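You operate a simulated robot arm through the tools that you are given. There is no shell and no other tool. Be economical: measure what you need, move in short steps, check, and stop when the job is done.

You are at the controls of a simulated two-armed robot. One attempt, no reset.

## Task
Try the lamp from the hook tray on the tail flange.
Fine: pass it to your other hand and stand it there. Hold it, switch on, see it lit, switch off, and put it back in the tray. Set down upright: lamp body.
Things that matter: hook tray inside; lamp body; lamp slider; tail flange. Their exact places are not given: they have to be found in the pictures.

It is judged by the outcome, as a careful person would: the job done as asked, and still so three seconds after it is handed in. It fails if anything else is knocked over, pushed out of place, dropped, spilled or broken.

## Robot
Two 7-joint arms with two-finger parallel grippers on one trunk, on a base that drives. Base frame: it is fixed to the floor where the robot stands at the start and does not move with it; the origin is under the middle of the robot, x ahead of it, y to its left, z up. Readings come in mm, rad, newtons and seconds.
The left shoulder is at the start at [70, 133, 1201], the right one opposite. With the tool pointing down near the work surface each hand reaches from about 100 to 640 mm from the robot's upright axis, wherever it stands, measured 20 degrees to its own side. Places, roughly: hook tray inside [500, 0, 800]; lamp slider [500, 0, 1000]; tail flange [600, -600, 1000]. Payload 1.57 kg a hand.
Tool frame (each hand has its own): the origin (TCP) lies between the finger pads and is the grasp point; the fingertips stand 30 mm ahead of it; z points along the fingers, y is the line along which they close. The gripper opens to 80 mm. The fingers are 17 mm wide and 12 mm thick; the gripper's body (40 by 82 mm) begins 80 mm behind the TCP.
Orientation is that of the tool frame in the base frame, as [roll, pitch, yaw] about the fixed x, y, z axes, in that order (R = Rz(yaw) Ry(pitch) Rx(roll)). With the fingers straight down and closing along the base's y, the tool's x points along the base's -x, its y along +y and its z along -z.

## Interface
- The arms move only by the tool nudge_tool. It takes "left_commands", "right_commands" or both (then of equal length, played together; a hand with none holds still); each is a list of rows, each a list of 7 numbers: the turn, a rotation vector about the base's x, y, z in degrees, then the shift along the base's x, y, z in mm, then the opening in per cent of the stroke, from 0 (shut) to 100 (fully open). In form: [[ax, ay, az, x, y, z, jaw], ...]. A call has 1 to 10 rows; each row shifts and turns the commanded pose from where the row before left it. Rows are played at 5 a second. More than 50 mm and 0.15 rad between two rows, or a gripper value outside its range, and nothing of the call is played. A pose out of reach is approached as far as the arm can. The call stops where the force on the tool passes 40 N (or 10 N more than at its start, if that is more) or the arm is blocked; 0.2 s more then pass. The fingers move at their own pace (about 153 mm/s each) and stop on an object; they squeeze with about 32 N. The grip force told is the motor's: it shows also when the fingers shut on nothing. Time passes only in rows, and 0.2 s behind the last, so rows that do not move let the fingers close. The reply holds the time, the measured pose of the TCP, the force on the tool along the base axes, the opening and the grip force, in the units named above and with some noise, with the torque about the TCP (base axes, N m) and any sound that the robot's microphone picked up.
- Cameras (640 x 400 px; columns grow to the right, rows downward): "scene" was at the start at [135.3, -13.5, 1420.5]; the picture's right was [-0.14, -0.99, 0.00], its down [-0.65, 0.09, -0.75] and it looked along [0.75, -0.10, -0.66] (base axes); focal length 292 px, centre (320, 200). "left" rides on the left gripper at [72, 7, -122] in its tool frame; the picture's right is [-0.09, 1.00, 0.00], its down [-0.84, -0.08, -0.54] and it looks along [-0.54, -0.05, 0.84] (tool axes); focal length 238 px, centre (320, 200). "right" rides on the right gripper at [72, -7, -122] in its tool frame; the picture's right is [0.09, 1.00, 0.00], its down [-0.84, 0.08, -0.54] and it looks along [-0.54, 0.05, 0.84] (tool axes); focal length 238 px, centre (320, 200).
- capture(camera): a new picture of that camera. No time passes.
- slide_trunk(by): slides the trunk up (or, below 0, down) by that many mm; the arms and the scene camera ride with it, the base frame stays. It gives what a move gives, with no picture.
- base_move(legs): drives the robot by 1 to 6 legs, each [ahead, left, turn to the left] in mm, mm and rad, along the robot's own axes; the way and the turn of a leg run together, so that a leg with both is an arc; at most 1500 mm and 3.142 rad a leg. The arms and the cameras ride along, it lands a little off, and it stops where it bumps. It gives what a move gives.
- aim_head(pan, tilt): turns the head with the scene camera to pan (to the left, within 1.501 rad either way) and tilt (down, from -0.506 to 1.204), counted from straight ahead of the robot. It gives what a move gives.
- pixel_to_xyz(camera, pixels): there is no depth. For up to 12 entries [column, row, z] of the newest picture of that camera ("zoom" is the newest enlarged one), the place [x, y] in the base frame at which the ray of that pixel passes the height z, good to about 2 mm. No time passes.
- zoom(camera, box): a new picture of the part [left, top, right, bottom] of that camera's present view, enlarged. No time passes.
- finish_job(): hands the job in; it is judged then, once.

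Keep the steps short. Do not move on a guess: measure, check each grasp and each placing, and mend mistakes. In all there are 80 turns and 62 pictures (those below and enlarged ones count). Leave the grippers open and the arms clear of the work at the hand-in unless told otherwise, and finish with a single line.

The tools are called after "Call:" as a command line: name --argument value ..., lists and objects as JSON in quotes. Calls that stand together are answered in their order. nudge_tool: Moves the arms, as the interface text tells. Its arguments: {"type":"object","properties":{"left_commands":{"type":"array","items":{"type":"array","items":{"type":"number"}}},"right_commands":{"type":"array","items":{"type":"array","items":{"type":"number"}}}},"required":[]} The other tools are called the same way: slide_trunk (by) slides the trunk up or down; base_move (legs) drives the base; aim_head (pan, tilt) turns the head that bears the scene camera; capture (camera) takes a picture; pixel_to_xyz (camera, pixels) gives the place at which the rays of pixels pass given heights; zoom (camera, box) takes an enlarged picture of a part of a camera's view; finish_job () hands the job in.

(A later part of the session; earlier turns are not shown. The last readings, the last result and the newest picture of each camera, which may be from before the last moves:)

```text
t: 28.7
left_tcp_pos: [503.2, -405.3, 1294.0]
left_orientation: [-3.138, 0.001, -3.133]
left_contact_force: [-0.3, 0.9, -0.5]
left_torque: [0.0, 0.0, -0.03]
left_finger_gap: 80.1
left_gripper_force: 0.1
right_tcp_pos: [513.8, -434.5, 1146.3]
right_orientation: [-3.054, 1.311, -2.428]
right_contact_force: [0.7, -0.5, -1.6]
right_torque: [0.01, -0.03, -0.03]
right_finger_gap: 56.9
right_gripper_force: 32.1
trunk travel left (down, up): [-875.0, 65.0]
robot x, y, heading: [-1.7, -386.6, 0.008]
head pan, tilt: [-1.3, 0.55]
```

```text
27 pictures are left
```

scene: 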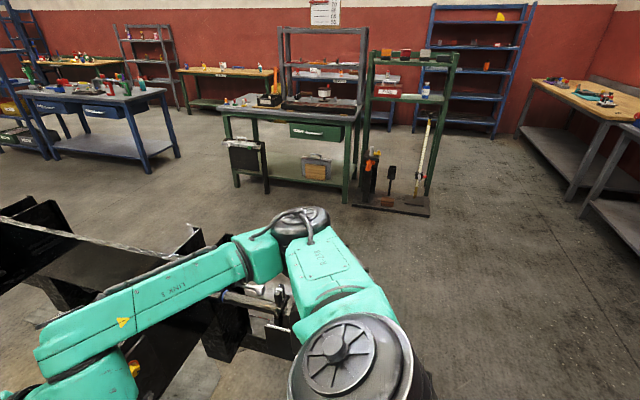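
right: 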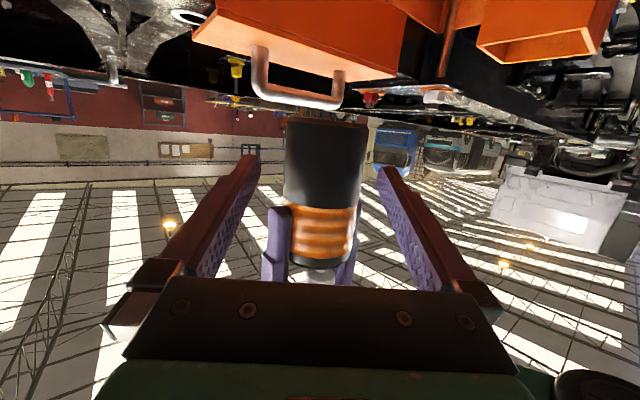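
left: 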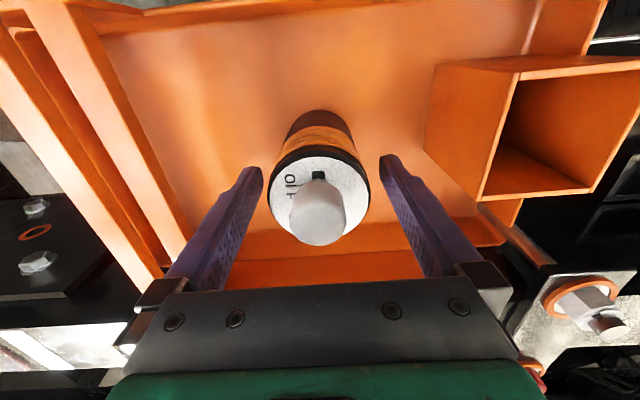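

Driven to y≈-383 without contact. I turn 0.25 rad to the right and look at the tail.

Call:
base_move --legs '[[0, 0, -0.255]]'

Call:
aim_head --pan -0.15 --tilt 0.7

Call:
capture --camera "scene"

```text
t: 29.9
left_tcp_pos: [483.4, -531.1, 1293.2]
left_orientation: [-3.14, 0.0, 2.898]
left_contact_force: [-0.2, 0.3, 0.9]
left_torque: [-0.04, -0.02, 0.01]
left_finger_gap: 79.9
left_gripper_force: 0.0
right_tcp_pos: [485.4, -562.5, 1146.9]
right_orientation: [-3.058, 1.31, -2.686]
right_contact_force: [0.1, -0.9, -1.1]
right_torque: [0.01, 0.01, 0.01]
right_finger_gap: 56.7
right_gripper_force: 31.8
trunk travel left (down, up): [-875.0, 65.0]
robot x, y, heading: [1.8, -381.3, -0.245]
head pan, tilt: [-1.3, 0.55]
```

```text
t: 31.3
left_tcp_pos: [481.5, -530.5, 1294.4]
left_orientation: [-3.141, 0.002, 2.896]
left_contact_force: [-0.1, 0.8, 0.4]
left_torque: [-0.01, -0.01, 0.0]
left_finger_gap: 79.9
left_gripper_force: 0.0
right_tcp_pos: [484.0, -564.4, 1146.8]
right_orientation: [-3.062, 1.311, -2.686]
right_contact_force: [0.6, -0.4, -1.8]
right_torque: [-0.03, -0.01, -0.01]
right_finger_gap: 56.7
right_gripper_force: 31.8
trunk travel left (down, up): [-875.0, 65.0]
robot x, y, heading: [4.0, -384.5, -0.245]
head pan, tilt: [-0.15, 0.7]
```

```text
26 pictures are left
```

scene: 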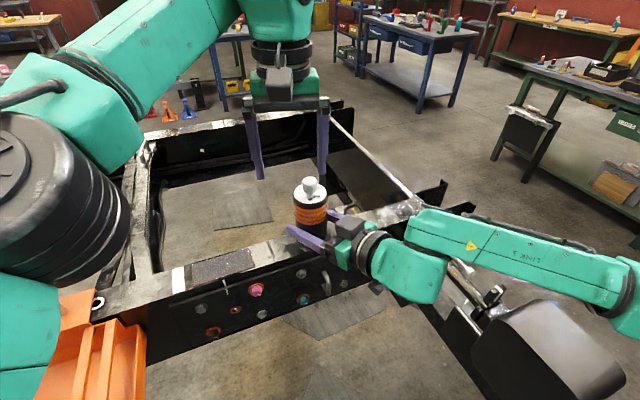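

The tail of the rail is visible beyond the lamp at (270-420, 210-260). I zoom in there.

Call:
zoom --camera "scene" --box '[160, 170, 460, 330]'

```text
2.13 times, centred on (310, 250) of scene
```

zoom: 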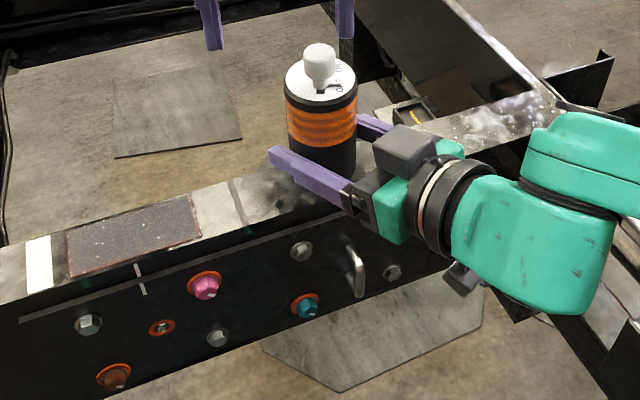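

The gripper hides the target stretch, so I look with the left hand's camera from above.

Call:
capture --camera "left"

```text
24 pictures are left
```

left: 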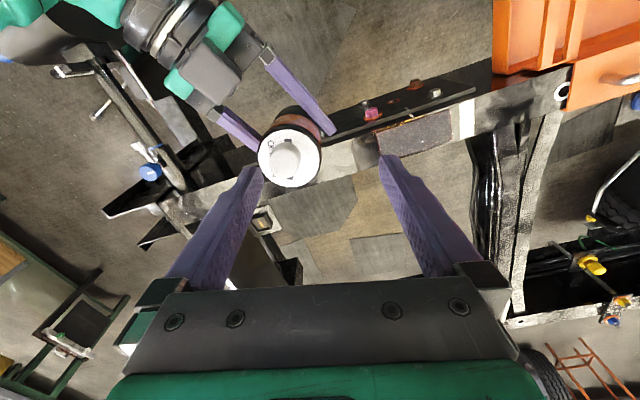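

The rail runs from (170,205) to (560,80) here. I enlarge it to measure its edges.

Call:
zoom --camera "left" --box '[130, 90, 480, 260]'

Call:
pixel_to_xyz --camera "zoom" --pixels '[[410, 103, 950], [420, 160, 950], [125, 184, 950], [140, 235, 950], [620, 40, 950]]'

```text
1.83 times, centred on (305, 175) of left
```

zoom: 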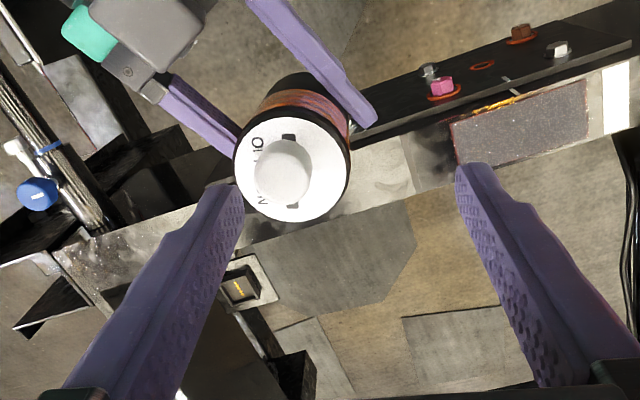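

```text
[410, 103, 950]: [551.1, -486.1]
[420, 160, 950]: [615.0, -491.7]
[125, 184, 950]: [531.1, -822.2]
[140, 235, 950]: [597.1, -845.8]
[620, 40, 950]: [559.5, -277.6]
```

I re-pick the rail's top edges at the seam, the white mark and the tail.

Call:
pixel_to_xyz --camera "zoom" --pixels '[[402, 137, 950], [416, 195, 950], [603, 76, 950], [606, 133, 950], [365, 145, 950], [365, 208, 950], [190, 207, 950], [60, 250, 950], [110, 312, 950], [245, 243, 950]]'

```text
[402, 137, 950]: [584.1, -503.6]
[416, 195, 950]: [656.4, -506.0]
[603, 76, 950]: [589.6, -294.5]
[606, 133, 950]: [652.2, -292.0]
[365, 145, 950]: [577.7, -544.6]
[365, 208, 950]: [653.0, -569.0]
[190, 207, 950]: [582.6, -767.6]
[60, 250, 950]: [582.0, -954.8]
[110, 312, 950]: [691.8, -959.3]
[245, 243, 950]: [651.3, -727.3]
```

Rail top spans x 582–654 (centre 618). The lamp needs (+134,-36), which is almost straight ahead for the turned base; I drive 135 mm forward.

Call:
base_move --legs '[[135, 0, 0]]'

Call:
capture --camera "scene"

```text
t: 32.6
left_tcp_pos: [607.8, -561.3, 1293.9]
left_orientation: [-3.141, 0.001, 2.898]
left_contact_force: [0.5, -1.0, 0.4]
left_torque: [-0.01, -0.03, 0.04]
left_finger_gap: 79.8
left_gripper_force: 0.0
right_tcp_pos: [609.6, -593.7, 1147.4]
right_orientation: [-3.054, 1.313, -2.678]
right_contact_force: [0.6, 0.0, -0.3]
right_torque: [-0.01, 0.02, -0.03]
right_finger_gap: 57.0
right_gripper_force: 31.9
trunk travel left (down, up): [-875.0, 65.0]
robot x, y, heading: [127.8, -418.2, -0.246]
head pan, tilt: [-0.15, 0.7]
```

```text
22 pictures are left
```

scene: 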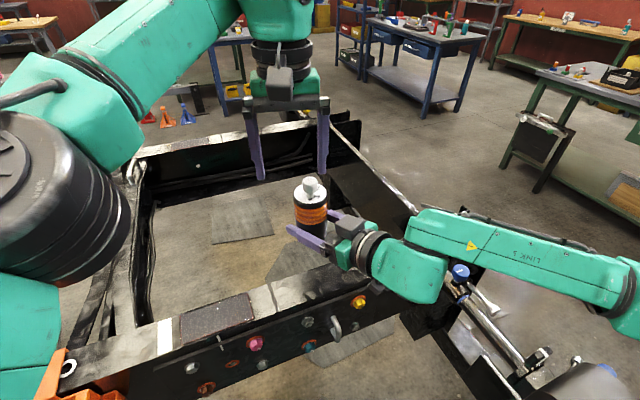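

No bump. I lower the lamp with the arm 110 mm, with +8 mm in x, and check against the rail from the side.

Call:
nudge_tool --right_commands '[[0, 0, 0, 4, 0, -35, 20], [0, 0, 0, 4, 0, -35, 20], [0, 0, 0, 0, 0, -35, 20], [0, 0, 0, 0, 0, -5, 20]]'

Call:
zoom --camera "scene" --box '[220, 170, 460, 330]'

Call:
zoom --camera "left" --box '[160, 80, 460, 260]'

```text
t: 33.6
left_tcp_pos: [610.2, -562.3, 1293.0]
left_orientation: [-3.141, 0.0, 2.898]
left_contact_force: [-0.5, 0.1, -0.6]
left_torque: [0.0, -0.01, 0.0]
left_finger_gap: 79.9
left_gripper_force: 0.1
right_tcp_pos: [620.8, -593.6, 1036.4]
right_orientation: [-3.058, 1.311, -2.683]
right_contact_force: [-0.3, 0.3, -1.8]
right_torque: [-0.04, -0.01, 0.04]
right_finger_gap: 56.8
right_gripper_force: 32.5
trunk travel left (down, up): [-875.0, 65.0]
robot x, y, heading: [131.6, -417.9, -0.244]
head pan, tilt: [-0.15, 0.7]
```

```text
2.50 times, centred on (340, 250) of scene
```

zoom: 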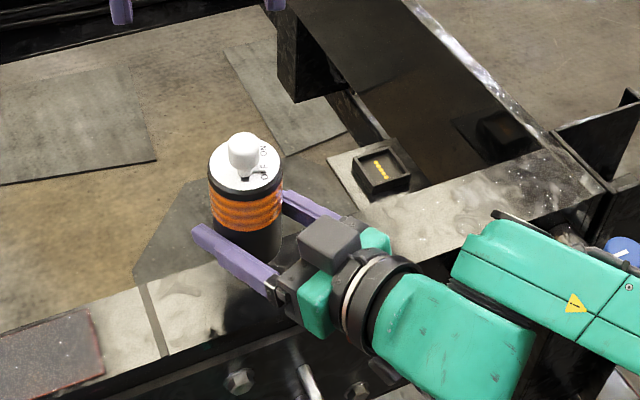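

```text
2.13 times, centred on (310, 170) of left
```

zoom: 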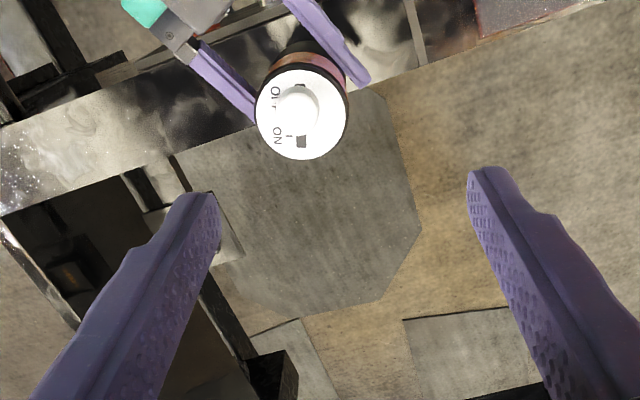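

I compute the cap centre from both pictures to find where the lamp axis really is relative to the right TCP.

Call:
pixel_to_xyz --camera "zoom" --pixels '[[302, 113, 1090], [302, 113, 1100], [256, 113, 1095], [348, 113, 1095], [302, 67, 1095], [302, 159, 1095]]'

Call:
pixel_to_xyz --camera "scene" --pixels '[[310, 236.8, 1090], [310, 236.8, 1100], [296, 238, 1095], [325, 238, 1095], [310, 251, 1095], [310, 223, 1095]]'

```text
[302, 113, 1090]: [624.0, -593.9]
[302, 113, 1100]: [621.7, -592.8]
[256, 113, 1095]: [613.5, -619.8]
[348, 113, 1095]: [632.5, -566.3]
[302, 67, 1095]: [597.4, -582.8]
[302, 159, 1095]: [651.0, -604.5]
```

```text
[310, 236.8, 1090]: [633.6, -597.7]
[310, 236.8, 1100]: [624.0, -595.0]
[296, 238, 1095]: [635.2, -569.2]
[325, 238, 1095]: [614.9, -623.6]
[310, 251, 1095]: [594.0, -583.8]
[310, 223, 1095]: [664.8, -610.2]
```

The lamp axis is at about (622,-593); I want x≈618. I shift -4 mm and lower 45 mm.

Call:
nudge_tool --right_commands '[[0, 0, 0, -4, -3, -15, 20], [0, 0, 0, 0, 0, -20, 20], [0, 0, 0, 0, 0, -10, 20], [0, 0, 0, 0, 0, 0, 20]]'

Call:
zoom --camera "scene" --box '[250, 190, 410, 310]'

Call:
zoom --camera "left" --box '[200, 60, 400, 190]'

```text
t: 34.6
left_tcp_pos: [610.8, -563.1, 1293.7]
left_orientation: [3.141, -0.001, 2.898]
left_contact_force: [0.6, -0.4, -0.5]
left_torque: [0.03, -0.01, -0.01]
left_finger_gap: 79.8
left_gripper_force: 0.1
right_tcp_pos: [616.4, -597.0, 991.8]
right_orientation: [-3.06, 1.31, -2.686]
right_contact_force: [-0.2, -0.1, -0.9]
right_torque: [-0.03, -0.01, -0.01]
right_finger_gap: 56.9
right_gripper_force: 32.0
trunk travel left (down, up): [-875.0, 65.0]
robot x, y, heading: [129.9, -415.1, -0.246]
head pan, tilt: [-0.15, 0.7]
```

```text
3.33 times, centred on (330, 250) of scene
```

zoom: 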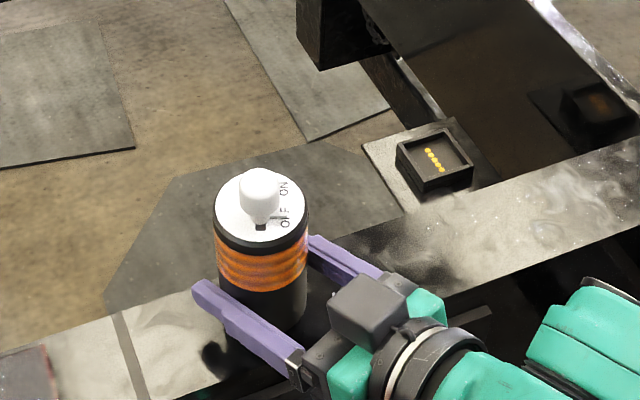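

```text
3.08 times, centred on (300, 125) of left
```

zoom: 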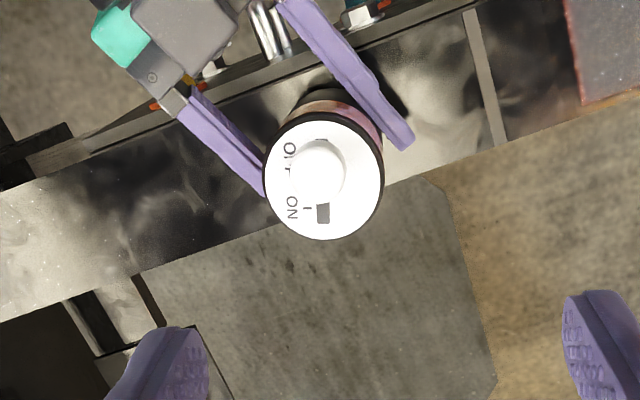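

About 14 mm should remain. I lower in small rows and watch the force.

Call:
nudge_tool --right_commands '[[0, 0, 0, 1, 0, -4, 20], [0, 0, 0, 0, 0, -4, 20], [0, 0, 0, 0, 0, -3, 20]]'

Call:
nudge_tool --right_commands '[[0, 0, 0, 0, 0, -2, 20], [0, 0, 0, 0, 0, 0, 20]]'

```text
t: 35.4
left_tcp_pos: [610.3, -562.0, 1292.2]
left_orientation: [3.141, 0.0, 2.9]
left_contact_force: [-1.0, 0.5, 0.3]
left_torque: [0.01, -0.01, 0.05]
left_finger_gap: 80.0
left_gripper_force: 0.0
right_tcp_pos: [618.2, -598.2, 981.3]
right_orientation: [-3.059, 1.312, -2.684]
right_contact_force: [0.4, -0.4, -0.3]
right_torque: [0.02, 0.02, -0.03]
right_finger_gap: 56.9
right_gripper_force: 31.8
trunk travel left (down, up): [-875.0, 65.0]
robot x, y, heading: [126.6, -418.6, -0.245]
head pan, tilt: [-0.15, 0.7]
```

```text
t: 36.0
left_tcp_pos: [608.6, -563.2, 1292.8]
left_orientation: [-3.141, -0.001, 2.899]
left_contact_force: [0.0, -0.5, -0.5]
left_torque: [0.01, -0.02, 0.01]
left_finger_gap: 80.2
left_gripper_force: 0.1
right_tcp_pos: [617.4, -596.8, 981.9]
right_orientation: [-3.058, 1.314, -2.682]
right_contact_force: [3.9, -2.5, 9.8]
right_torque: [0.11, 0.16, 0.03]
right_finger_gap: 56.7
right_gripper_force: 31.5
trunk travel left (down, up): [-875.0, 65.0]
robot x, y, heading: [131.9, -413.0, -0.25]
head pan, tilt: [-0.15, 0.7]
```

Contact at 10 N: the lamp stands on the flange, held by the right hand. Now I close the left fingers and bring them above and behind the knob (tips at ~z 1100).

Call:
nudge_tool --left_commands '[[0, 0, 0, -10, -10, -40, 0], [0, 0, 0, -11, -15, -40, 0], [0, 0, 0, 0, 0, -45, 0], [0, 0, 0, 0, 0, -38, 0], [0, 0, 0, 0, 0, 0, 0]]'

Call:
capture --camera "left"

Call:
zoom --camera "scene" --box '[250, 170, 410, 290]'

```text
t: 37.2
left_tcp_pos: [588.8, -587.5, 1129.7]
left_orientation: [3.141, 0.002, 2.898]
left_contact_force: [0.0, 0.6, 0.4]
left_torque: [-0.01, 0.0, 0.01]
left_finger_gap: 0.1
left_gripper_force: 21.2
right_tcp_pos: [617.2, -598.0, 980.6]
right_orientation: [-3.056, 1.315, -2.681]
right_contact_force: [4.2, -2.7, 18.0]
right_torque: [0.22, 0.23, -0.03]
right_finger_gap: 56.7
right_gripper_force: 32.0
trunk travel left (down, up): [-875.0, 65.0]
robot x, y, heading: [128.2, -414.8, -0.243]
head pan, tilt: [-0.15, 0.7]
```

```text
17 pictures are left
```

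left: 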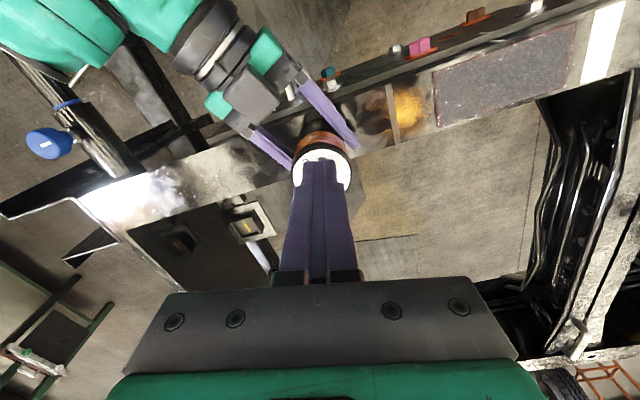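

```text
3.33 times, centred on (330, 230) of scene
```

zoom: 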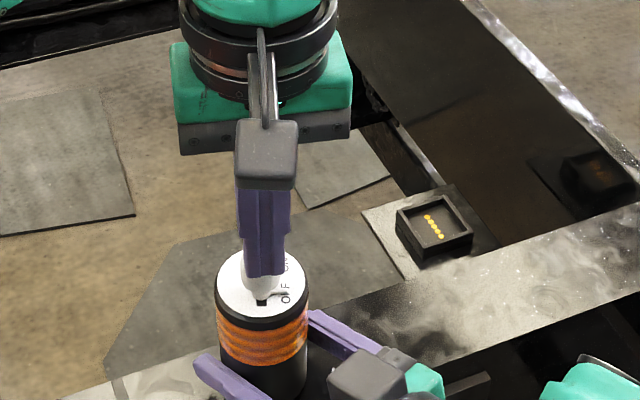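

The finger tips are in line with the knob. I compute the knob base position (zoom (262,290)) and the cap's near edge.

Call:
pixel_to_xyz --camera "zoom" --pixels '[[262, 290, 1042], [262, 302, 1042], [262, 318, 1040], [215, 288, 1040], [309, 288, 1040], [262, 276, 1100], [245, 275, 1100], [284, 275, 1100]]'

```text
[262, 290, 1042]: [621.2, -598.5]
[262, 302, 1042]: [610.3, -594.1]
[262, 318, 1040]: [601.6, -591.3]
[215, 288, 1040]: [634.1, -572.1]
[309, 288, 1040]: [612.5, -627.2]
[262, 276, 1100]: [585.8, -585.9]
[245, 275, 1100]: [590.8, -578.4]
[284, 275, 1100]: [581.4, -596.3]
```

Knob base is near (618,-597), my finger front face about 7 mm behind the knob. I lower the tips to z≈1050 and check.

Call:
nudge_tool --left_commands '[[0, 0, 0, -2, 0, -25, 0], [0, 0, 0, 0, 0, -15, 0], [0, 0, 0, 0, 0, -10, 0], [0, 0, 0, 0, 0, 0, 0]]' --right_commands '[[0, 0, 0, 0, 0, 0, 20], [0, 0, 0, 0, 0, 0, 20], [0, 0, 0, 0, 0, 0, 20], [0, 0, 0, 0, 0, 0, 20]]'

Call:
zoom --camera "scene" --box '[270, 200, 370, 280]'

Call:
zoom --camera "left" --box '[260, 100, 380, 200]'

```text
t: 38.2
left_tcp_pos: [585.5, -587.2, 1082.0]
left_orientation: [-3.138, 0.005, 2.899]
left_contact_force: [-2.1, 1.6, 24.3]
left_torque: [0.03, -0.11, -0.19]
left_finger_gap: 0.3
left_gripper_force: 21.3
right_tcp_pos: [616.0, -596.9, 980.5]
right_orientation: [-3.049, 1.312, -2.675]
right_contact_force: [14.5, -4.3, 11.4]
right_torque: [0.47, -0.13, 0.07]
right_finger_gap: 56.9
right_gripper_force: 32.1
trunk travel left (down, up): [-875.0, 65.0]
robot x, y, heading: [129.0, -415.1, -0.246]
head pan, tilt: [-0.15, 0.7]
```

```text
5.00 times, centred on (320, 240) of scene
```

zoom: 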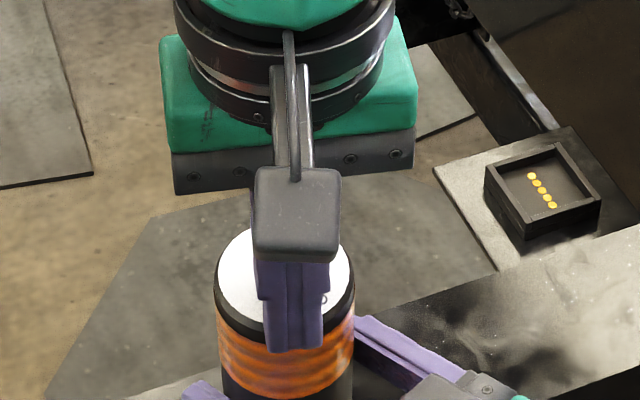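

```text
4.00 times, centred on (320, 150) of left
```

zoom: 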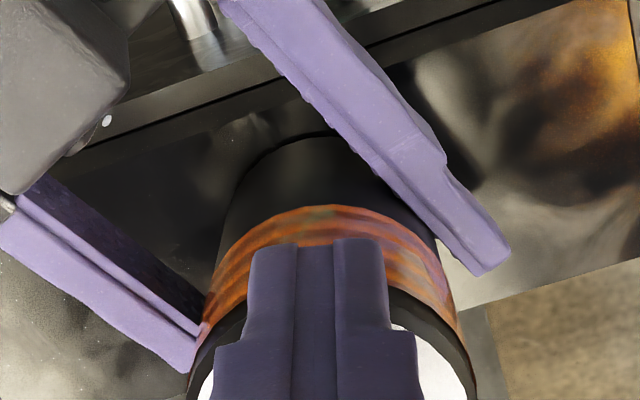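

The left reads 24 N upward: tips touch the cap, so its top is at z≈1052. I raise 6 mm and push forward in small steps along the slot.

Call:
nudge_tool --left_commands '[[0, 0, 0, 0, 0, 6, 0], [0, 0, 0, 4.8, -1.2, 0, 0], [0, 0, 0, 4.8, -1.2, 0, 0], [0, 0, 0, 0, 0, 0, 0]]'

Call:
nudge_tool --left_commands '[[0, 0, 0, 3.9, -1, 0, 0], [0, 0, 0, 0, 0, 0, 0]]'

```text
t: 39.2
left_tcp_pos: [595.0, -588.6, 1086.5]
left_orientation: [3.139, 0.0, 2.898]
left_contact_force: [-0.5, 0.2, -0.2]
left_torque: [-0.01, 0.01, -0.01]
left_finger_gap: 0.0
left_gripper_force: 20.9
right_tcp_pos: [615.4, -597.1, 980.1]
right_orientation: [-3.056, 1.314, -2.681]
right_contact_force: [4.5, -3.6, 19.8]
right_torque: [0.2, 0.35, 0.01]
right_finger_gap: 56.9
right_gripper_force: 31.7
trunk travel left (down, up): [-875.0, 65.0]
robot x, y, heading: [132.0, -418.5, -0.247]
head pan, tilt: [-0.15, 0.7]
```

```text
t: 39.8
left_tcp_pos: [600.5, -589.7, 1088.1]
left_orientation: [3.141, 0.001, 2.9]
left_contact_force: [0.0, -0.2, 0.5]
left_torque: [0.02, -0.02, 0.02]
left_finger_gap: 0.1
left_gripper_force: 21.5
right_tcp_pos: [616.5, -596.4, 981.8]
right_orientation: [-3.058, 1.313, -2.682]
right_contact_force: [4.4, -2.6, 17.4]
right_torque: [0.24, 0.37, 0.0]
right_finger_gap: 56.8
right_gripper_force: 31.5
trunk travel left (down, up): [-875.0, 65.0]
robot x, y, heading: [127.8, -415.7, -0.245]
head pan, tilt: [-0.15, 0.7]
```

No contact yet. I keep pushing in 4 mm steps.

Call:
nudge_tool --left_commands '[[0, 0, 0, 3.9, -1, 0, 0], [0, 0, 0, 0, 0, 0, 0]]'

Call:
nudge_tool --left_commands '[[0, 0, 0, 3.9, -1, 0, 0], [0, 0, 0, 0, 0, 0, 0]]'

Call:
nudge_tool --left_commands '[[0, 0, 0, 3.9, -1, 0, 0], [0, 0, 0, 0, 0, 0, 0]]'

Call:
zoom --camera "left" --box '[220, 80, 420, 220]'

```text
t: 40.4
left_tcp_pos: [603.4, -591.1, 1086.5]
left_orientation: [-3.14, 0.0, 2.9]
left_contact_force: [-0.5, -0.6, 0.7]
left_torque: [0.0, -0.03, 0.01]
left_finger_gap: 0.1
left_gripper_force: 20.8
right_tcp_pos: [616.0, -596.4, 979.8]
right_orientation: [-3.056, 1.312, -2.68]
right_contact_force: [3.7, -2.4, 17.4]
right_torque: [0.29, 0.35, 0.0]
right_finger_gap: 56.6
right_gripper_force: 32.3
trunk travel left (down, up): [-875.0, 65.0]
robot x, y, heading: [130.3, -416.4, -0.242]
head pan, tilt: [-0.15, 0.7]
```

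```text
t: 41.0
left_tcp_pos: [608.2, -592.9, 1086.1]
left_orientation: [3.141, 0.002, 2.899]
left_contact_force: [0.6, -0.5, -0.6]
left_torque: [0.01, 0.02, 0.0]
left_finger_gap: 0.2
left_gripper_force: 20.9
right_tcp_pos: [615.9, -596.9, 980.8]
right_orientation: [-3.055, 1.313, -2.68]
right_contact_force: [2.7, -1.9, 17.2]
right_torque: [0.25, 0.28, -0.02]
right_finger_gap: 56.8
right_gripper_force: 32.1
trunk travel left (down, up): [-875.0, 65.0]
robot x, y, heading: [127.2, -412.9, -0.243]
head pan, tilt: [-0.15, 0.7]
```

```text
t: 41.6
left_tcp_pos: [610.7, -593.3, 1086.5]
left_orientation: [-3.139, 0.001, 2.899]
left_contact_force: [-6.6, 0.7, 1.2]
left_torque: [0.01, 0.09, -0.03]
left_finger_gap: 0.0
left_gripper_force: 21.2
right_tcp_pos: [615.9, -597.5, 980.0]
right_orientation: [-3.057, 1.313, -2.682]
right_contact_force: [7.5, -1.6, 13.3]
right_torque: [0.42, 0.78, 0.0]
right_finger_gap: 56.8
right_gripper_force: 32.1
trunk travel left (down, up): [-875.0, 65.0]
robot x, y, heading: [130.3, -418.3, -0.242]
head pan, tilt: [-0.15, 0.7]
```

```text
2.86 times, centred on (320, 150) of left
```

zoom: 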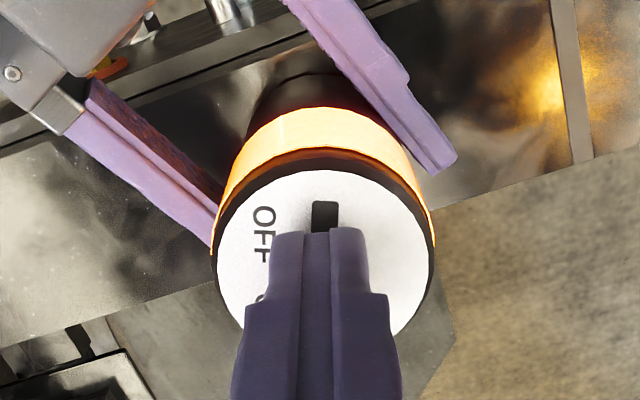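

The band now glows brightly — lit, with 6.6 N on the finger. I back off and up to confirm the knob position and the glow from the scene camera.

Call:
nudge_tool --left_commands '[[0, 0, 0, -7.8, 2, 0, 0], [0, 0, 0, -7.8, 2, 15, 0], [0, 0, 0, -10, 2, 30, 0], [0, 0, 0, 0, 0, 0, 0]]'

Call:
zoom --camera "left" --box '[240, 80, 400, 200]'

Call:
zoom --camera "scene" --box '[250, 190, 390, 300]'

```text
t: 42.6
left_tcp_pos: [584.7, -589.3, 1131.0]
left_orientation: [-3.14, 0.0, 2.898]
left_contact_force: [-0.5, -0.8, 0.6]
left_torque: [-0.01, 0.01, 0.01]
left_finger_gap: 0.1
left_gripper_force: 20.9
right_tcp_pos: [615.8, -597.5, 980.4]
right_orientation: [-3.058, 1.312, -2.683]
right_contact_force: [0.6, -2.2, 11.8]
right_torque: [0.31, 0.14, 0.04]
right_finger_gap: 56.9
right_gripper_force: 32.0
trunk travel left (down, up): [-875.0, 65.0]
robot x, y, heading: [130.2, -415.3, -0.247]
head pan, tilt: [-0.15, 0.7]
```

```text
3.33 times, centred on (320, 140) of left
```

zoom: 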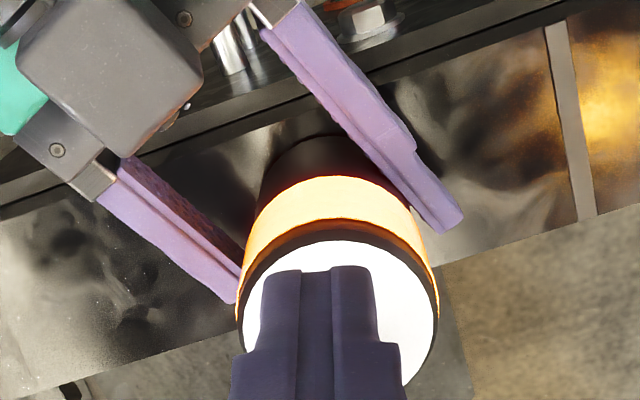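

```text
3.64 times, centred on (320, 245) of scene
```

zoom: 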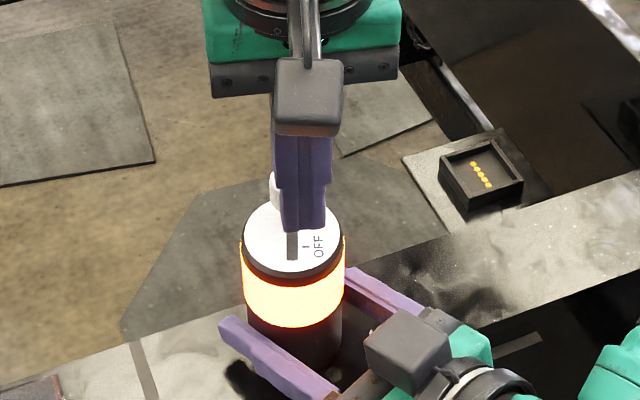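

Confirmed lit: the band shines in the scene picture. Now I carry the finger over the knob to its far side to push it back.

Call:
nudge_tool --left_commands '[[0, 0, 0, 33, -8, 0, 0], [0, 0, 0, 33, -8, 0, 0], [0, 0, 0, 0, 0, 0, 0]]'

Call:
zoom --camera "scene" --box '[250, 190, 390, 300]'

```text
t: 43.4
left_tcp_pos: [639.3, -601.9, 1131.7]
left_orientation: [-3.141, 0.003, 2.899]
left_contact_force: [1.3, 0.3, 0.0]
left_torque: [0.01, 0.0, 0.03]
left_finger_gap: 0.3
left_gripper_force: 21.4
left hand out of reach, approached as far as the arm can: row 2
right_tcp_pos: [616.2, -596.8, 980.1]
right_orientation: [-3.05, 1.312, -2.675]
right_contact_force: [-1.5, -2.0, 10.3]
right_torque: [0.25, 0.1, -0.03]
right_finger_gap: 56.9
right_gripper_force: 31.9
trunk travel left (down, up): [-875.0, 65.0]
robot x, y, heading: [130.4, -420.2, -0.246]
head pan, tilt: [-0.15, 0.7]
```

```text
3.64 times, centred on (320, 245) of scene
```

zoom: 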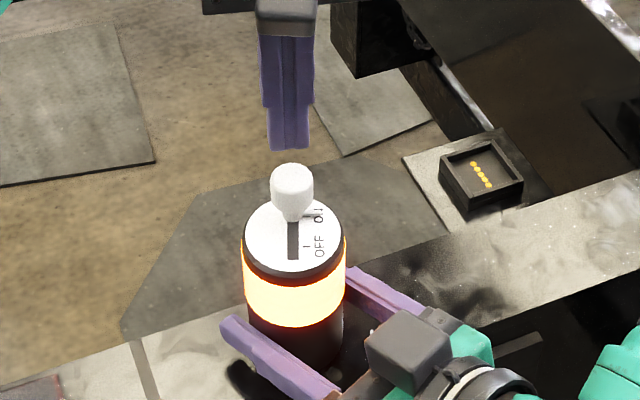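

Clear view: the knob is at ON and the finger is not yet past it, at the arm's reach. I tilt the hand 12° (tips forward) to gain reach and move on 10 mm.

Call:
nudge_tool --left_commands '[[-1.46, -5.82, 0, 0, 0, 0, 0], [-1.46, -5.82, 0, 4, -1, 0, 0], [0, 0, 0, 5, -1.3, 0, 0], [0, 0, 0, 2, -0.5, 0, 0]]'

```text
t: 44.4
left_tcp_pos: [651.0, -604.4, 1131.9]
left_orientation: [-3.141, 0.212, 2.899]
left_contact_force: [-0.3, -0.5, -0.1]
left_torque: [-0.01, 0.01, 0.03]
left_finger_gap: 0.0
left_gripper_force: 21.3
right_tcp_pos: [616.2, -598.6, 980.0]
right_orientation: [-3.056, 1.312, -2.683]
right_contact_force: [-2.5, -2.1, 7.3]
right_torque: [0.21, 0.17, 0.08]
right_finger_gap: 57.0
right_gripper_force: 32.3
trunk travel left (down, up): [-875.0, 65.0]
robot x, y, heading: [123.8, -420.7, -0.244]
head pan, tilt: [-0.15, 0.7]
```

Reached (651,-604). I lower the finger to tip z≈1058 in front of the knob and check.

Call:
nudge_tool --left_commands '[[0, 0, 0, 0, 0, -20, 0], [0, 0, 0, 0, 0, -15, 0], [0, 0, 0, 0, 0, -9, 0], [0, 0, 0, 0, 0, 0, 0]]'

Call:
zoom --camera "scene" --box '[250, 190, 390, 300]'

```text
t: 45.4
left_tcp_pos: [650.9, -603.8, 1088.0]
left_orientation: [-3.14, 0.212, 2.899]
left_contact_force: [-0.2, 0.7, 0.1]
left_torque: [0.01, -0.01, 0.01]
left_finger_gap: 0.1
left_gripper_force: 21.3
right_tcp_pos: [615.8, -597.6, 980.1]
right_orientation: [-3.057, 1.313, -2.683]
right_contact_force: [-2.5, -0.9, 6.2]
right_torque: [0.22, 0.18, 0.09]
right_finger_gap: 56.8
right_gripper_force: 32.6
trunk travel left (down, up): [-875.0, 65.0]
robot x, y, heading: [129.7, -416.9, -0.24]
head pan, tilt: [-0.15, 0.7]
```

```text
3.64 times, centred on (320, 245) of scene
```

zoom: 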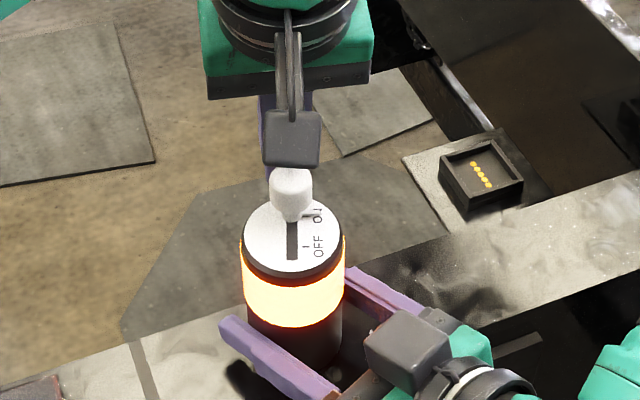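

The finger stands behind the knob. I pull it back along the slot in 4 mm steps.

Call:
nudge_tool --left_commands '[[0, 0, 0, -3.9, 1, 0, 0], [0, 0, 0, -3.9, 1, 0, 0], [0, 0, 0, -3.9, 1, 0, 0], [0, 0, 0, 0, 0, 0, 0]]'

Call:
nudge_tool --left_commands '[[0, 0, 0, -3.9, 1, 0, 0], [0, 0, 0, -3.9, 1, 0, 0], [0, 0, 0, 0, 0, 0, 0]]'

Call:
zoom --camera "scene" --box '[250, 190, 390, 300]'

```text
t: 46.4
left_tcp_pos: [639.5, -600.6, 1087.8]
left_orientation: [-3.141, 0.211, 2.899]
left_contact_force: [0.8, 0.5, 0.1]
left_torque: [-0.02, 0.0, -0.01]
left_finger_gap: 0.3
left_gripper_force: 21.4
right_tcp_pos: [615.9, -596.9, 980.3]
right_orientation: [-3.057, 1.313, -2.683]
right_contact_force: [-3.1, -0.1, 6.0]
right_torque: [0.12, 0.06, 0.12]
right_finger_gap: 56.7
right_gripper_force: 32.3
trunk travel left (down, up): [-875.0, 65.0]
robot x, y, heading: [131.4, -420.1, -0.241]
head pan, tilt: [-0.15, 0.7]
```

```text
t: 47.2
left_tcp_pos: [632.3, -596.8, 1087.4]
left_orientation: [-3.14, 0.21, 2.898]
left_contact_force: [0.5, 0.6, 0.0]
left_torque: [0.0, 0.0, 0.01]
left_finger_gap: 0.0
left_gripper_force: 21.4
right_tcp_pos: [615.9, -596.6, 979.3]
right_orientation: [-3.058, 1.312, -2.685]
right_contact_force: [-2.9, 0.2, 4.5]
right_torque: [0.21, 0.05, 0.05]
right_finger_gap: 56.8
right_gripper_force: 32.1
trunk travel left (down, up): [-875.0, 65.0]
robot x, y, heading: [129.5, -414.9, -0.243]
head pan, tilt: [-0.15, 0.7]
```

```text
3.64 times, centred on (320, 245) of scene
```

zoom: 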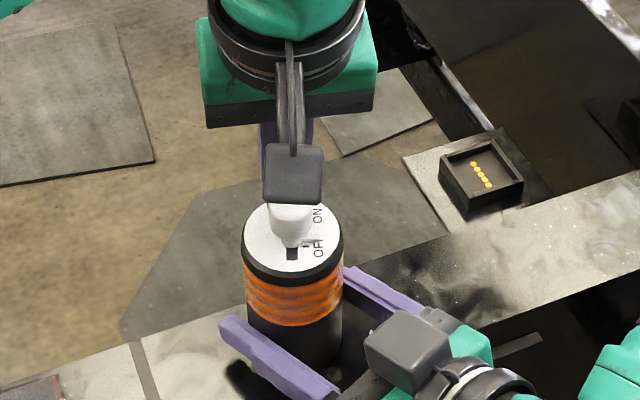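

The band is dark: off. The knob lacks about 3 mm to its original OFF stop, so I push 4 mm more, then retreat upward.

Call:
nudge_tool --left_commands '[[0, 0, 0, -2.4, 0.6, 0, 0], [0, 0, 0, -2, 0.5, 0, 0], [0, 0, 0, 0, 0, 0, 0]]'

Call:
nudge_tool --left_commands '[[0, 0, 0, 6, -1.5, 0, 0], [0, 0, 0, 0, 0, 30, 0], [1.46, 5.82, 0, 0, 0, 45, 0], [1.46, 5.82, 0, -10, 2.5, 30, 0], [0, 0, 0, 0, 0, 0, 100], [0, 0, 0, 0, 0, 0, 100]]'

Call:
zoom --camera "scene" --box '[250, 190, 390, 300]'

```text
t: 48.0
left_tcp_pos: [627.7, -596.2, 1086.5]
left_orientation: [-3.14, 0.21, 2.9]
left_contact_force: [1.9, -1.6, 0.1]
left_torque: [0.0, -0.02, 0.0]
left_finger_gap: 0.0
left_gripper_force: 21.5
right_tcp_pos: [615.4, -597.8, 980.1]
right_orientation: [-3.056, 1.312, -2.681]
right_contact_force: [-3.2, -0.2, 5.3]
right_torque: [0.03, -0.1, 0.05]
right_finger_gap: 56.7
right_gripper_force: 31.6
trunk travel left (down, up): [-875.0, 65.0]
robot x, y, heading: [127.8, -420.4, -0.241]
head pan, tilt: [-0.15, 0.7]
```

```text
t: 49.4
left_tcp_pos: [623.3, -592.2, 1193.4]
left_orientation: [-3.141, -0.001, 2.898]
left_contact_force: [0.2, -0.1, -0.3]
left_torque: [-0.01, -0.02, -0.05]
left_finger_gap: 80.2
left_gripper_force: 0.1
right_tcp_pos: [616.3, -597.2, 979.7]
right_orientation: [-3.058, 1.313, -2.683]
right_contact_force: [-0.3, 0.7, 6.0]
right_torque: [0.21, 0.07, 0.04]
right_finger_gap: 56.6
right_gripper_force: 31.8
trunk travel left (down, up): [-875.0, 65.0]
robot x, y, heading: [129.8, -418.9, -0.243]
head pan, tilt: [-0.15, 0.7]
```

```text
3.64 times, centred on (320, 245) of scene
```

zoom: 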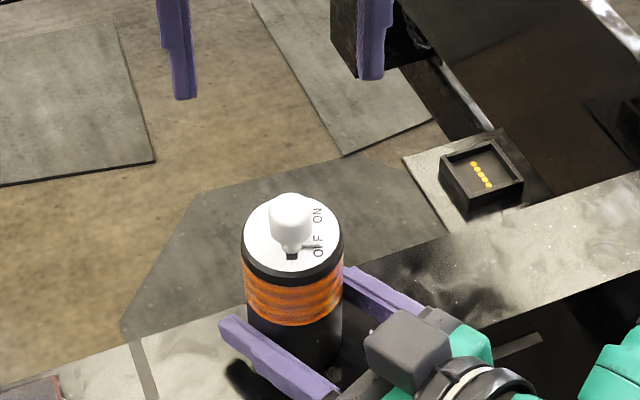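

Off, knob back at its stop, lamp still upright. Now the left hand goes down over the cap to take the lamp: target (618,-597,1038).

Call:
nudge_tool --left_commands '[[0, 0, 0, -5, -4.5, -35, 100], [0, 0, 0, 0, 0, -40, 100], [0, 0, 0, 0, 0, -40, 100], [0, 0, 0, 0, 0, -25, 100], [0, 0, 0, 0, 0, -14, 100], [0, 0, 0, 0, 0, 0, 100]]'

Call:
capture --camera "left"

```text
t: 50.8
left_tcp_pos: [619.9, -600.2, 1039.2]
left_orientation: [3.142, 0.002, 2.897]
left_contact_force: [-0.7, 0.0, 0.0]
left_torque: [0.01, -0.06, 0.0]
left_finger_gap: 80.1
left_gripper_force: 0.1
right_tcp_pos: [616.6, -596.2, 980.5]
right_orientation: [-3.058, 1.313, -2.683]
right_contact_force: [-0.8, -0.2, 5.8]
right_torque: [0.2, 0.08, -0.01]
right_finger_gap: 56.9
right_gripper_force: 32.4
trunk travel left (down, up): [-875.0, 65.0]
robot x, y, heading: [128.5, -414.8, -0.247]
head pan, tilt: [-0.15, 0.7]
```

```text
6 pictures are left
```

left: 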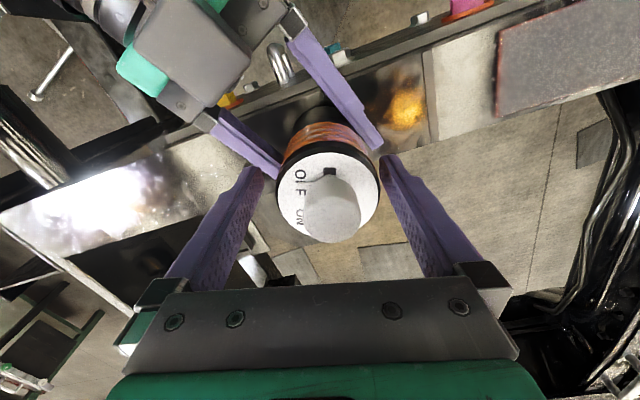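

The cap is about 5 mm to the left of centre and 4 mm nearer (328,193). I correct by (-2.8,+5.4) and close the left gripper.

Call:
nudge_tool --left_commands '[[0, 0, 0, -2.8, 5.4, 0, 100], [0, 0, 0, 0, 0, 0, 100], [0, 0, 0, 0, 0, 0, 50], [0, 0, 0, 0, 0, 0, 20], [0, 0, 0, 0, 0, 0, 20], [0, 0, 0, 0, 0, 0, 20]]'

```text
t: 52.2
left_tcp_pos: [615.8, -593.8, 1038.3]
left_orientation: [-3.139, 0.0, 2.899]
left_contact_force: [-1.6, -1.7, 0.8]
left_torque: [-0.54, 0.25, -0.04]
left_finger_gap: 56.8
left_gripper_force: 32.2
right_tcp_pos: [616.8, -598.1, 979.4]
right_orientation: [-3.059, 1.313, -2.684]
right_contact_force: [0.1, 1.0, 7.2]
right_torque: [0.62, -0.09, 0.05]
right_finger_gap: 56.8
right_gripper_force: 32.0
trunk travel left (down, up): [-875.0, 65.0]
robot x, y, heading: [128.0, -417.9, -0.242]
head pan, tilt: [-0.15, 0.7]
```

Both hold it. I open the right gripper and withdraw it along its fingers.

Call:
nudge_tool --right_commands '[[0, 0, 0, 0, 0, 0, 60], [0, 0, 0, 0, 0, 0, 100], [0, 0, 0, 0, 0, 0, 100], [0, 0, 0, -22, -8.5, 6.2, 100], [0, 0, 0, -33, -12.8, 9.3, 100], [0, 0, 0, -33, -12.8, 9.3, 100], [0, 0, 0, -20, -8, 6, 100]]'

```text
t: 53.8
left_tcp_pos: [616.6, -595.0, 1037.8]
left_orientation: [-3.141, 0.001, 2.899]
left_contact_force: [0.4, -0.6, 3.7]
left_torque: [0.07, 0.06, 0.03]
left_finger_gap: 56.8
left_gripper_force: 31.9
right_tcp_pos: [508.1, -638.9, 1008.6]
right_orientation: [-3.057, 1.313, -2.68]
right_contact_force: [0.1, 0.6, 0.0]
right_torque: [-0.02, 0.01, -0.02]
right_finger_gap: 80.0
right_gripper_force: 0.0
trunk travel left (down, up): [-875.0, 65.0]
robot x, y, heading: [133.0, -417.4, -0.244]
head pan, tilt: [-0.15, 0.7]
```

Released. I lift the lamp with the left hand 110 mm and raise the empty right hand 100 mm.

Call:
nudge_tool --left_commands '[[0, 0, 0, 0, 0, 20, 20], [0, 0, 0, 0, 0, 40, 20], [0, 0, 0, 0, 0, 40, 20], [0, 0, 0, 0, 0, 10, 20]]' --right_commands '[[0, 0, 0, 0, 0, 20, 100], [0, 0, 0, 0, 0, 40, 100], [0, 0, 0, 0, 0, 30, 100], [0, 0, 0, 0, 0, 10, 100]]'

```text
t: 54.8
left_tcp_pos: [614.7, -594.9, 1148.5]
left_orientation: [3.142, -0.003, 2.899]
left_contact_force: [1.1, 0.1, -1.4]
left_torque: [0.01, -0.04, 0.01]
left_finger_gap: 57.4
left_gripper_force: 32.4
right_tcp_pos: [510.0, -639.9, 1108.0]
right_orientation: [-3.061, 1.312, -2.686]
right_contact_force: [0.8, -0.3, 0.9]
right_torque: [-0.03, 0.02, -0.01]
right_finger_gap: 79.9
right_gripper_force: 0.1
trunk travel left (down, up): [-875.0, 65.0]
robot x, y, heading: [131.1, -417.1, -0.243]
head pan, tilt: [-0.15, 0.7]
```

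I drive back the same way: reverse 135, turn left 0.244, then 382 mm to the left.

Call:
base_move --legs '[[-135, 0, 0], [0, 0, 0.244], [0, 382, 0]]'

Call:
aim_head --pan 0.0 --tilt 0.85

Call:
capture --camera "scene"

```text
t: 59.0
left_tcp_pos: [510.8, -63.5, 1149.4]
left_orientation: [-3.141, -0.001, 3.125]
left_contact_force: [0.6, 0.0, -1.4]
left_torque: [-0.01, -0.01, -0.01]
left_finger_gap: 57.1
left_gripper_force: 32.2
right_tcp_pos: [420.5, -129.8, 1107.1]
right_orientation: [-3.065, 1.313, -2.464]
right_contact_force: [-0.4, -0.3, 0.6]
right_torque: [-0.01, -0.03, 0.01]
right_finger_gap: 80.0
right_gripper_force: 0.1
trunk travel left (down, up): [-875.0, 65.0]
robot x, y, heading: [-0.4, -0.0, -0.02]
head pan, tilt: [-0.15, 0.7]
```

```text
t: 59.7
left_tcp_pos: [511.3, -61.4, 1148.6]
left_orientation: [-3.14, 0.0, 3.125]
left_contact_force: [0.6, 1.1, -1.4]
left_torque: [0.0, 0.0, 0.0]
left_finger_gap: 56.9
left_gripper_force: 32.0
right_tcp_pos: [419.1, -127.4, 1108.1]
right_orientation: [-3.06, 1.311, -2.457]
right_contact_force: [-0.6, -0.3, 0.0]
right_torque: [0.02, 0.04, 0.03]
right_finger_gap: 79.9
right_gripper_force: 0.1
trunk travel left (down, up): [-875.0, 65.0]
robot x, y, heading: [-2.8, 6.8, -0.016]
head pan, tilt: [0.0, 0.85]
```

```text
5 pictures are left
```

scene: 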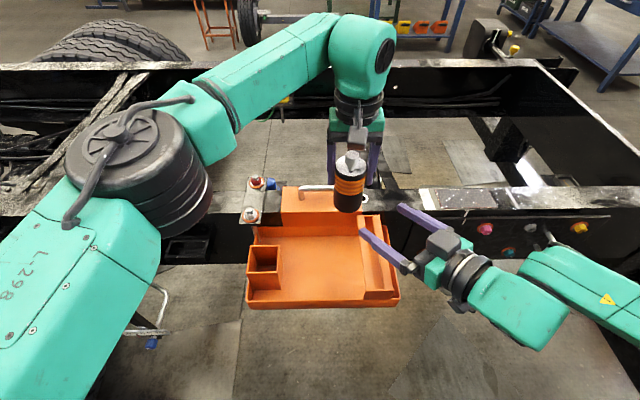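

The base is back where it began. I move the lamp over its old place (478,-7), send the right hand out to the right, and start lowering.

Call:
nudge_tool --left_commands '[[0, 0, 0, -16, 28, 0, 20], [0, 0, 0, -17, 27, 0, 20], [0, 0, 0, 0, 0, -40, 20], [0, 0, 0, 0, 0, -40, 20], [0, 0, 0, 0, 0, -40, 20]]' --right_commands '[[0, 0, 0, -8, -35, 0, 100], [0, 0, 0, -8, -35, 0, 100], [0, 0, 0, 0, -30, 0, 100], [0, 0, 0, 0, 0, 0, 100], [0, 0, 0, 0, 0, 0, 100]]'

Call:
capture --camera "scene"

```text
t: 60.9
left_tcp_pos: [478.0, -7.5, 1027.8]
left_orientation: [-3.139, 0.0, 3.128]
left_contact_force: [-0.7, -0.1, -1.2]
left_torque: [-0.02, -0.01, 0.02]
left_finger_gap: 57.1
left_gripper_force: 31.8
right_tcp_pos: [412.4, -154.6, 1108.5]
right_orientation: [-3.058, 1.311, -2.457]
right_contact_force: [0.8, 1.1, 0.6]
right_torque: [0.03, -0.02, -0.04]
right_finger_gap: 80.1
right_gripper_force: 0.0
right hand out of reach, approached as far as the arm can: row 1, 2, 3
trunk travel left (down, up): [-875.0, 65.0]
robot x, y, heading: [-4.6, 3.1, -0.018]
head pan, tilt: [0.0, 0.85]
```

```text
4 pictures are left
```

scene: 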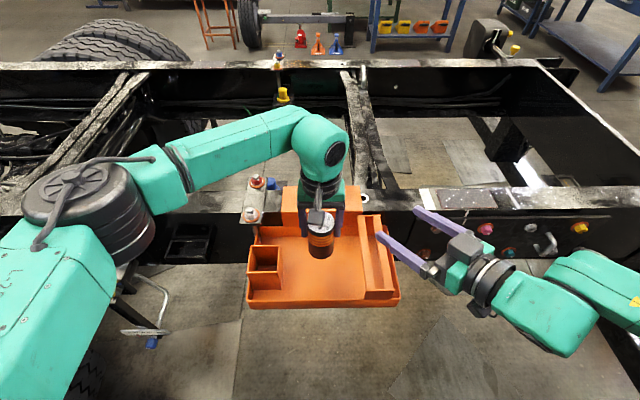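

The lamp is over the tray floor's middle, clear of the boxes. I lower 78 mm, then slowly until it touches.

Call:
nudge_tool --left_commands '[[0, 0, 0, 0, 0, -40, 20], [0, 0, 0, 0, 0, -30, 20], [0, 0, 0, 0, 0, -8, 20], [0, 0, 0, 0, 0, -5, 20], [0, 0, 0, 0, 0, -3, 20], [0, 0, 0, 0, 0, 0, 20]]'

Call:
nudge_tool --left_commands '[[0, 0, 0, 0, 0, -2, 20], [0, 0, 0, 0, 0, 0, 20]]'

```text
t: 62.3
left_tcp_pos: [478.5, -7.4, 942.2]
left_orientation: [3.142, 0.0, 3.124]
left_contact_force: [0.1, -0.1, -2.6]
left_torque: [-0.02, 0.01, 0.01]
left_finger_gap: 57.3
left_gripper_force: 32.2
right_tcp_pos: [412.2, -156.7, 1106.4]
right_orientation: [-3.059, 1.31, -2.459]
right_contact_force: [0.3, 0.4, 0.1]
right_torque: [0.0, 0.02, -0.01]
right_finger_gap: 80.2
right_gripper_force: 0.0
trunk travel left (down, up): [-875.0, 65.0]
robot x, y, heading: [3.4, 0.8, -0.016]
head pan, tilt: [0.0, 0.85]
```

```text
t: 62.9
left_tcp_pos: [478.4, -6.2, 941.4]
left_orientation: [-3.139, -0.001, 3.123]
left_contact_force: [0.6, 0.8, -1.1]
left_torque: [0.0, -0.01, -0.01]
left_finger_gap: 57.1
left_gripper_force: 32.6
right_tcp_pos: [412.8, -156.6, 1106.6]
right_orientation: [-3.061, 1.31, -2.458]
right_contact_force: [0.3, 0.3, 0.4]
right_torque: [-0.02, 0.0, 0.0]
right_finger_gap: 80.2
right_gripper_force: 0.1
trunk travel left (down, up): [-875.0, 65.0]
robot x, y, heading: [-0.0, 5.5, -0.016]
head pan, tilt: [0.0, 0.85]
```

No contact yet; I go on in 1.5 mm steps.

Call:
nudge_tool --left_commands '[[0, 0, 0, 0, 0, -1.5, 20], [0, 0, 0, 0, 0, 0, 20]]'

Call:
nudge_tool --left_commands '[[0, 0, 0, 0, 0, -1.5, 20], [0, 0, 0, 0, 0, 0, 20]]'

```text
t: 63.5
left_tcp_pos: [477.8, -7.7, 940.3]
left_orientation: [-3.141, 0.0, 3.124]
left_contact_force: [-0.5, 0.4, -0.7]
left_torque: [0.0, 0.0, -0.01]
left_finger_gap: 56.8
left_gripper_force: 32.6
right_tcp_pos: [411.3, -155.7, 1109.4]
right_orientation: [-3.059, 1.311, -2.458]
right_contact_force: [-0.6, 0.0, -0.2]
right_torque: [0.03, 0.0, 0.0]
right_finger_gap: 79.8
right_gripper_force: 0.0
trunk travel left (down, up): [-875.0, 65.0]
robot x, y, heading: [-2.2, 0.9, -0.017]
head pan, tilt: [0.0, 0.85]
```

```text
t: 64.1
left_tcp_pos: [478.3, -6.9, 938.0]
left_orientation: [-3.14, 0.0, 3.124]
left_contact_force: [1.0, -1.1, -1.0]
left_torque: [0.01, -0.02, 0.0]
left_finger_gap: 56.9
left_gripper_force: 32.5
right_tcp_pos: [411.4, -155.3, 1108.5]
right_orientation: [-3.059, 1.31, -2.458]
right_contact_force: [0.8, 1.1, -0.6]
right_torque: [-0.01, 0.01, -0.01]
right_finger_gap: 79.8
right_gripper_force: 0.0
trunk travel left (down, up): [-875.0, 65.0]
robot x, y, heading: [-2.3, 3.3, -0.018]
head pan, tilt: [0.0, 0.85]
```

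Call:
nudge_tool --left_commands '[[0, 0, 0, 0, 0, -1.2, 20], [0, 0, 0, 0, 0, 0, 20]]'

Call:
nudge_tool --left_commands '[[0, 0, 0, 0, 0, -1.2, 20], [0, 0, 0, 0, 0, 0, 20]]'

```text
t: 64.7
left_tcp_pos: [477.3, -6.7, 937.9]
left_orientation: [-3.14, 0.0, 3.124]
left_contact_force: [0.4, 0.5, -1.9]
left_torque: [0.04, -0.01, -0.05]
left_finger_gap: 56.8
left_gripper_force: 32.3
right_tcp_pos: [411.7, -156.9, 1107.4]
right_orientation: [-3.06, 1.311, -2.458]
right_contact_force: [0.5, -0.2, 0.0]
right_torque: [-0.01, -0.02, 0.01]
right_finger_gap: 80.0
right_gripper_force: 0.2
trunk travel left (down, up): [-875.0, 65.0]
robot x, y, heading: [-2.9, 1.8, -0.022]
head pan, tilt: [0.0, 0.85]
```

```text
t: 65.3
left_tcp_pos: [478.9, -7.5, 935.9]
left_orientation: [-3.14, 0.004, 3.124]
left_contact_force: [0.6, 0.8, 5.3]
left_torque: [0.09, -0.16, -0.01]
left_finger_gap: 56.9
left_gripper_force: 32.5
right_tcp_pos: [411.7, -156.9, 1108.5]
right_orientation: [-3.059, 1.313, -2.457]
right_contact_force: [0.2, -0.3, -0.3]
right_torque: [0.02, -0.03, -0.01]
right_finger_gap: 79.9
right_gripper_force: 0.0
trunk travel left (down, up): [-875.0, 65.0]
robot x, y, heading: [-2.3, 1.9, -0.017]
head pan, tilt: [0.0, 0.85]
```

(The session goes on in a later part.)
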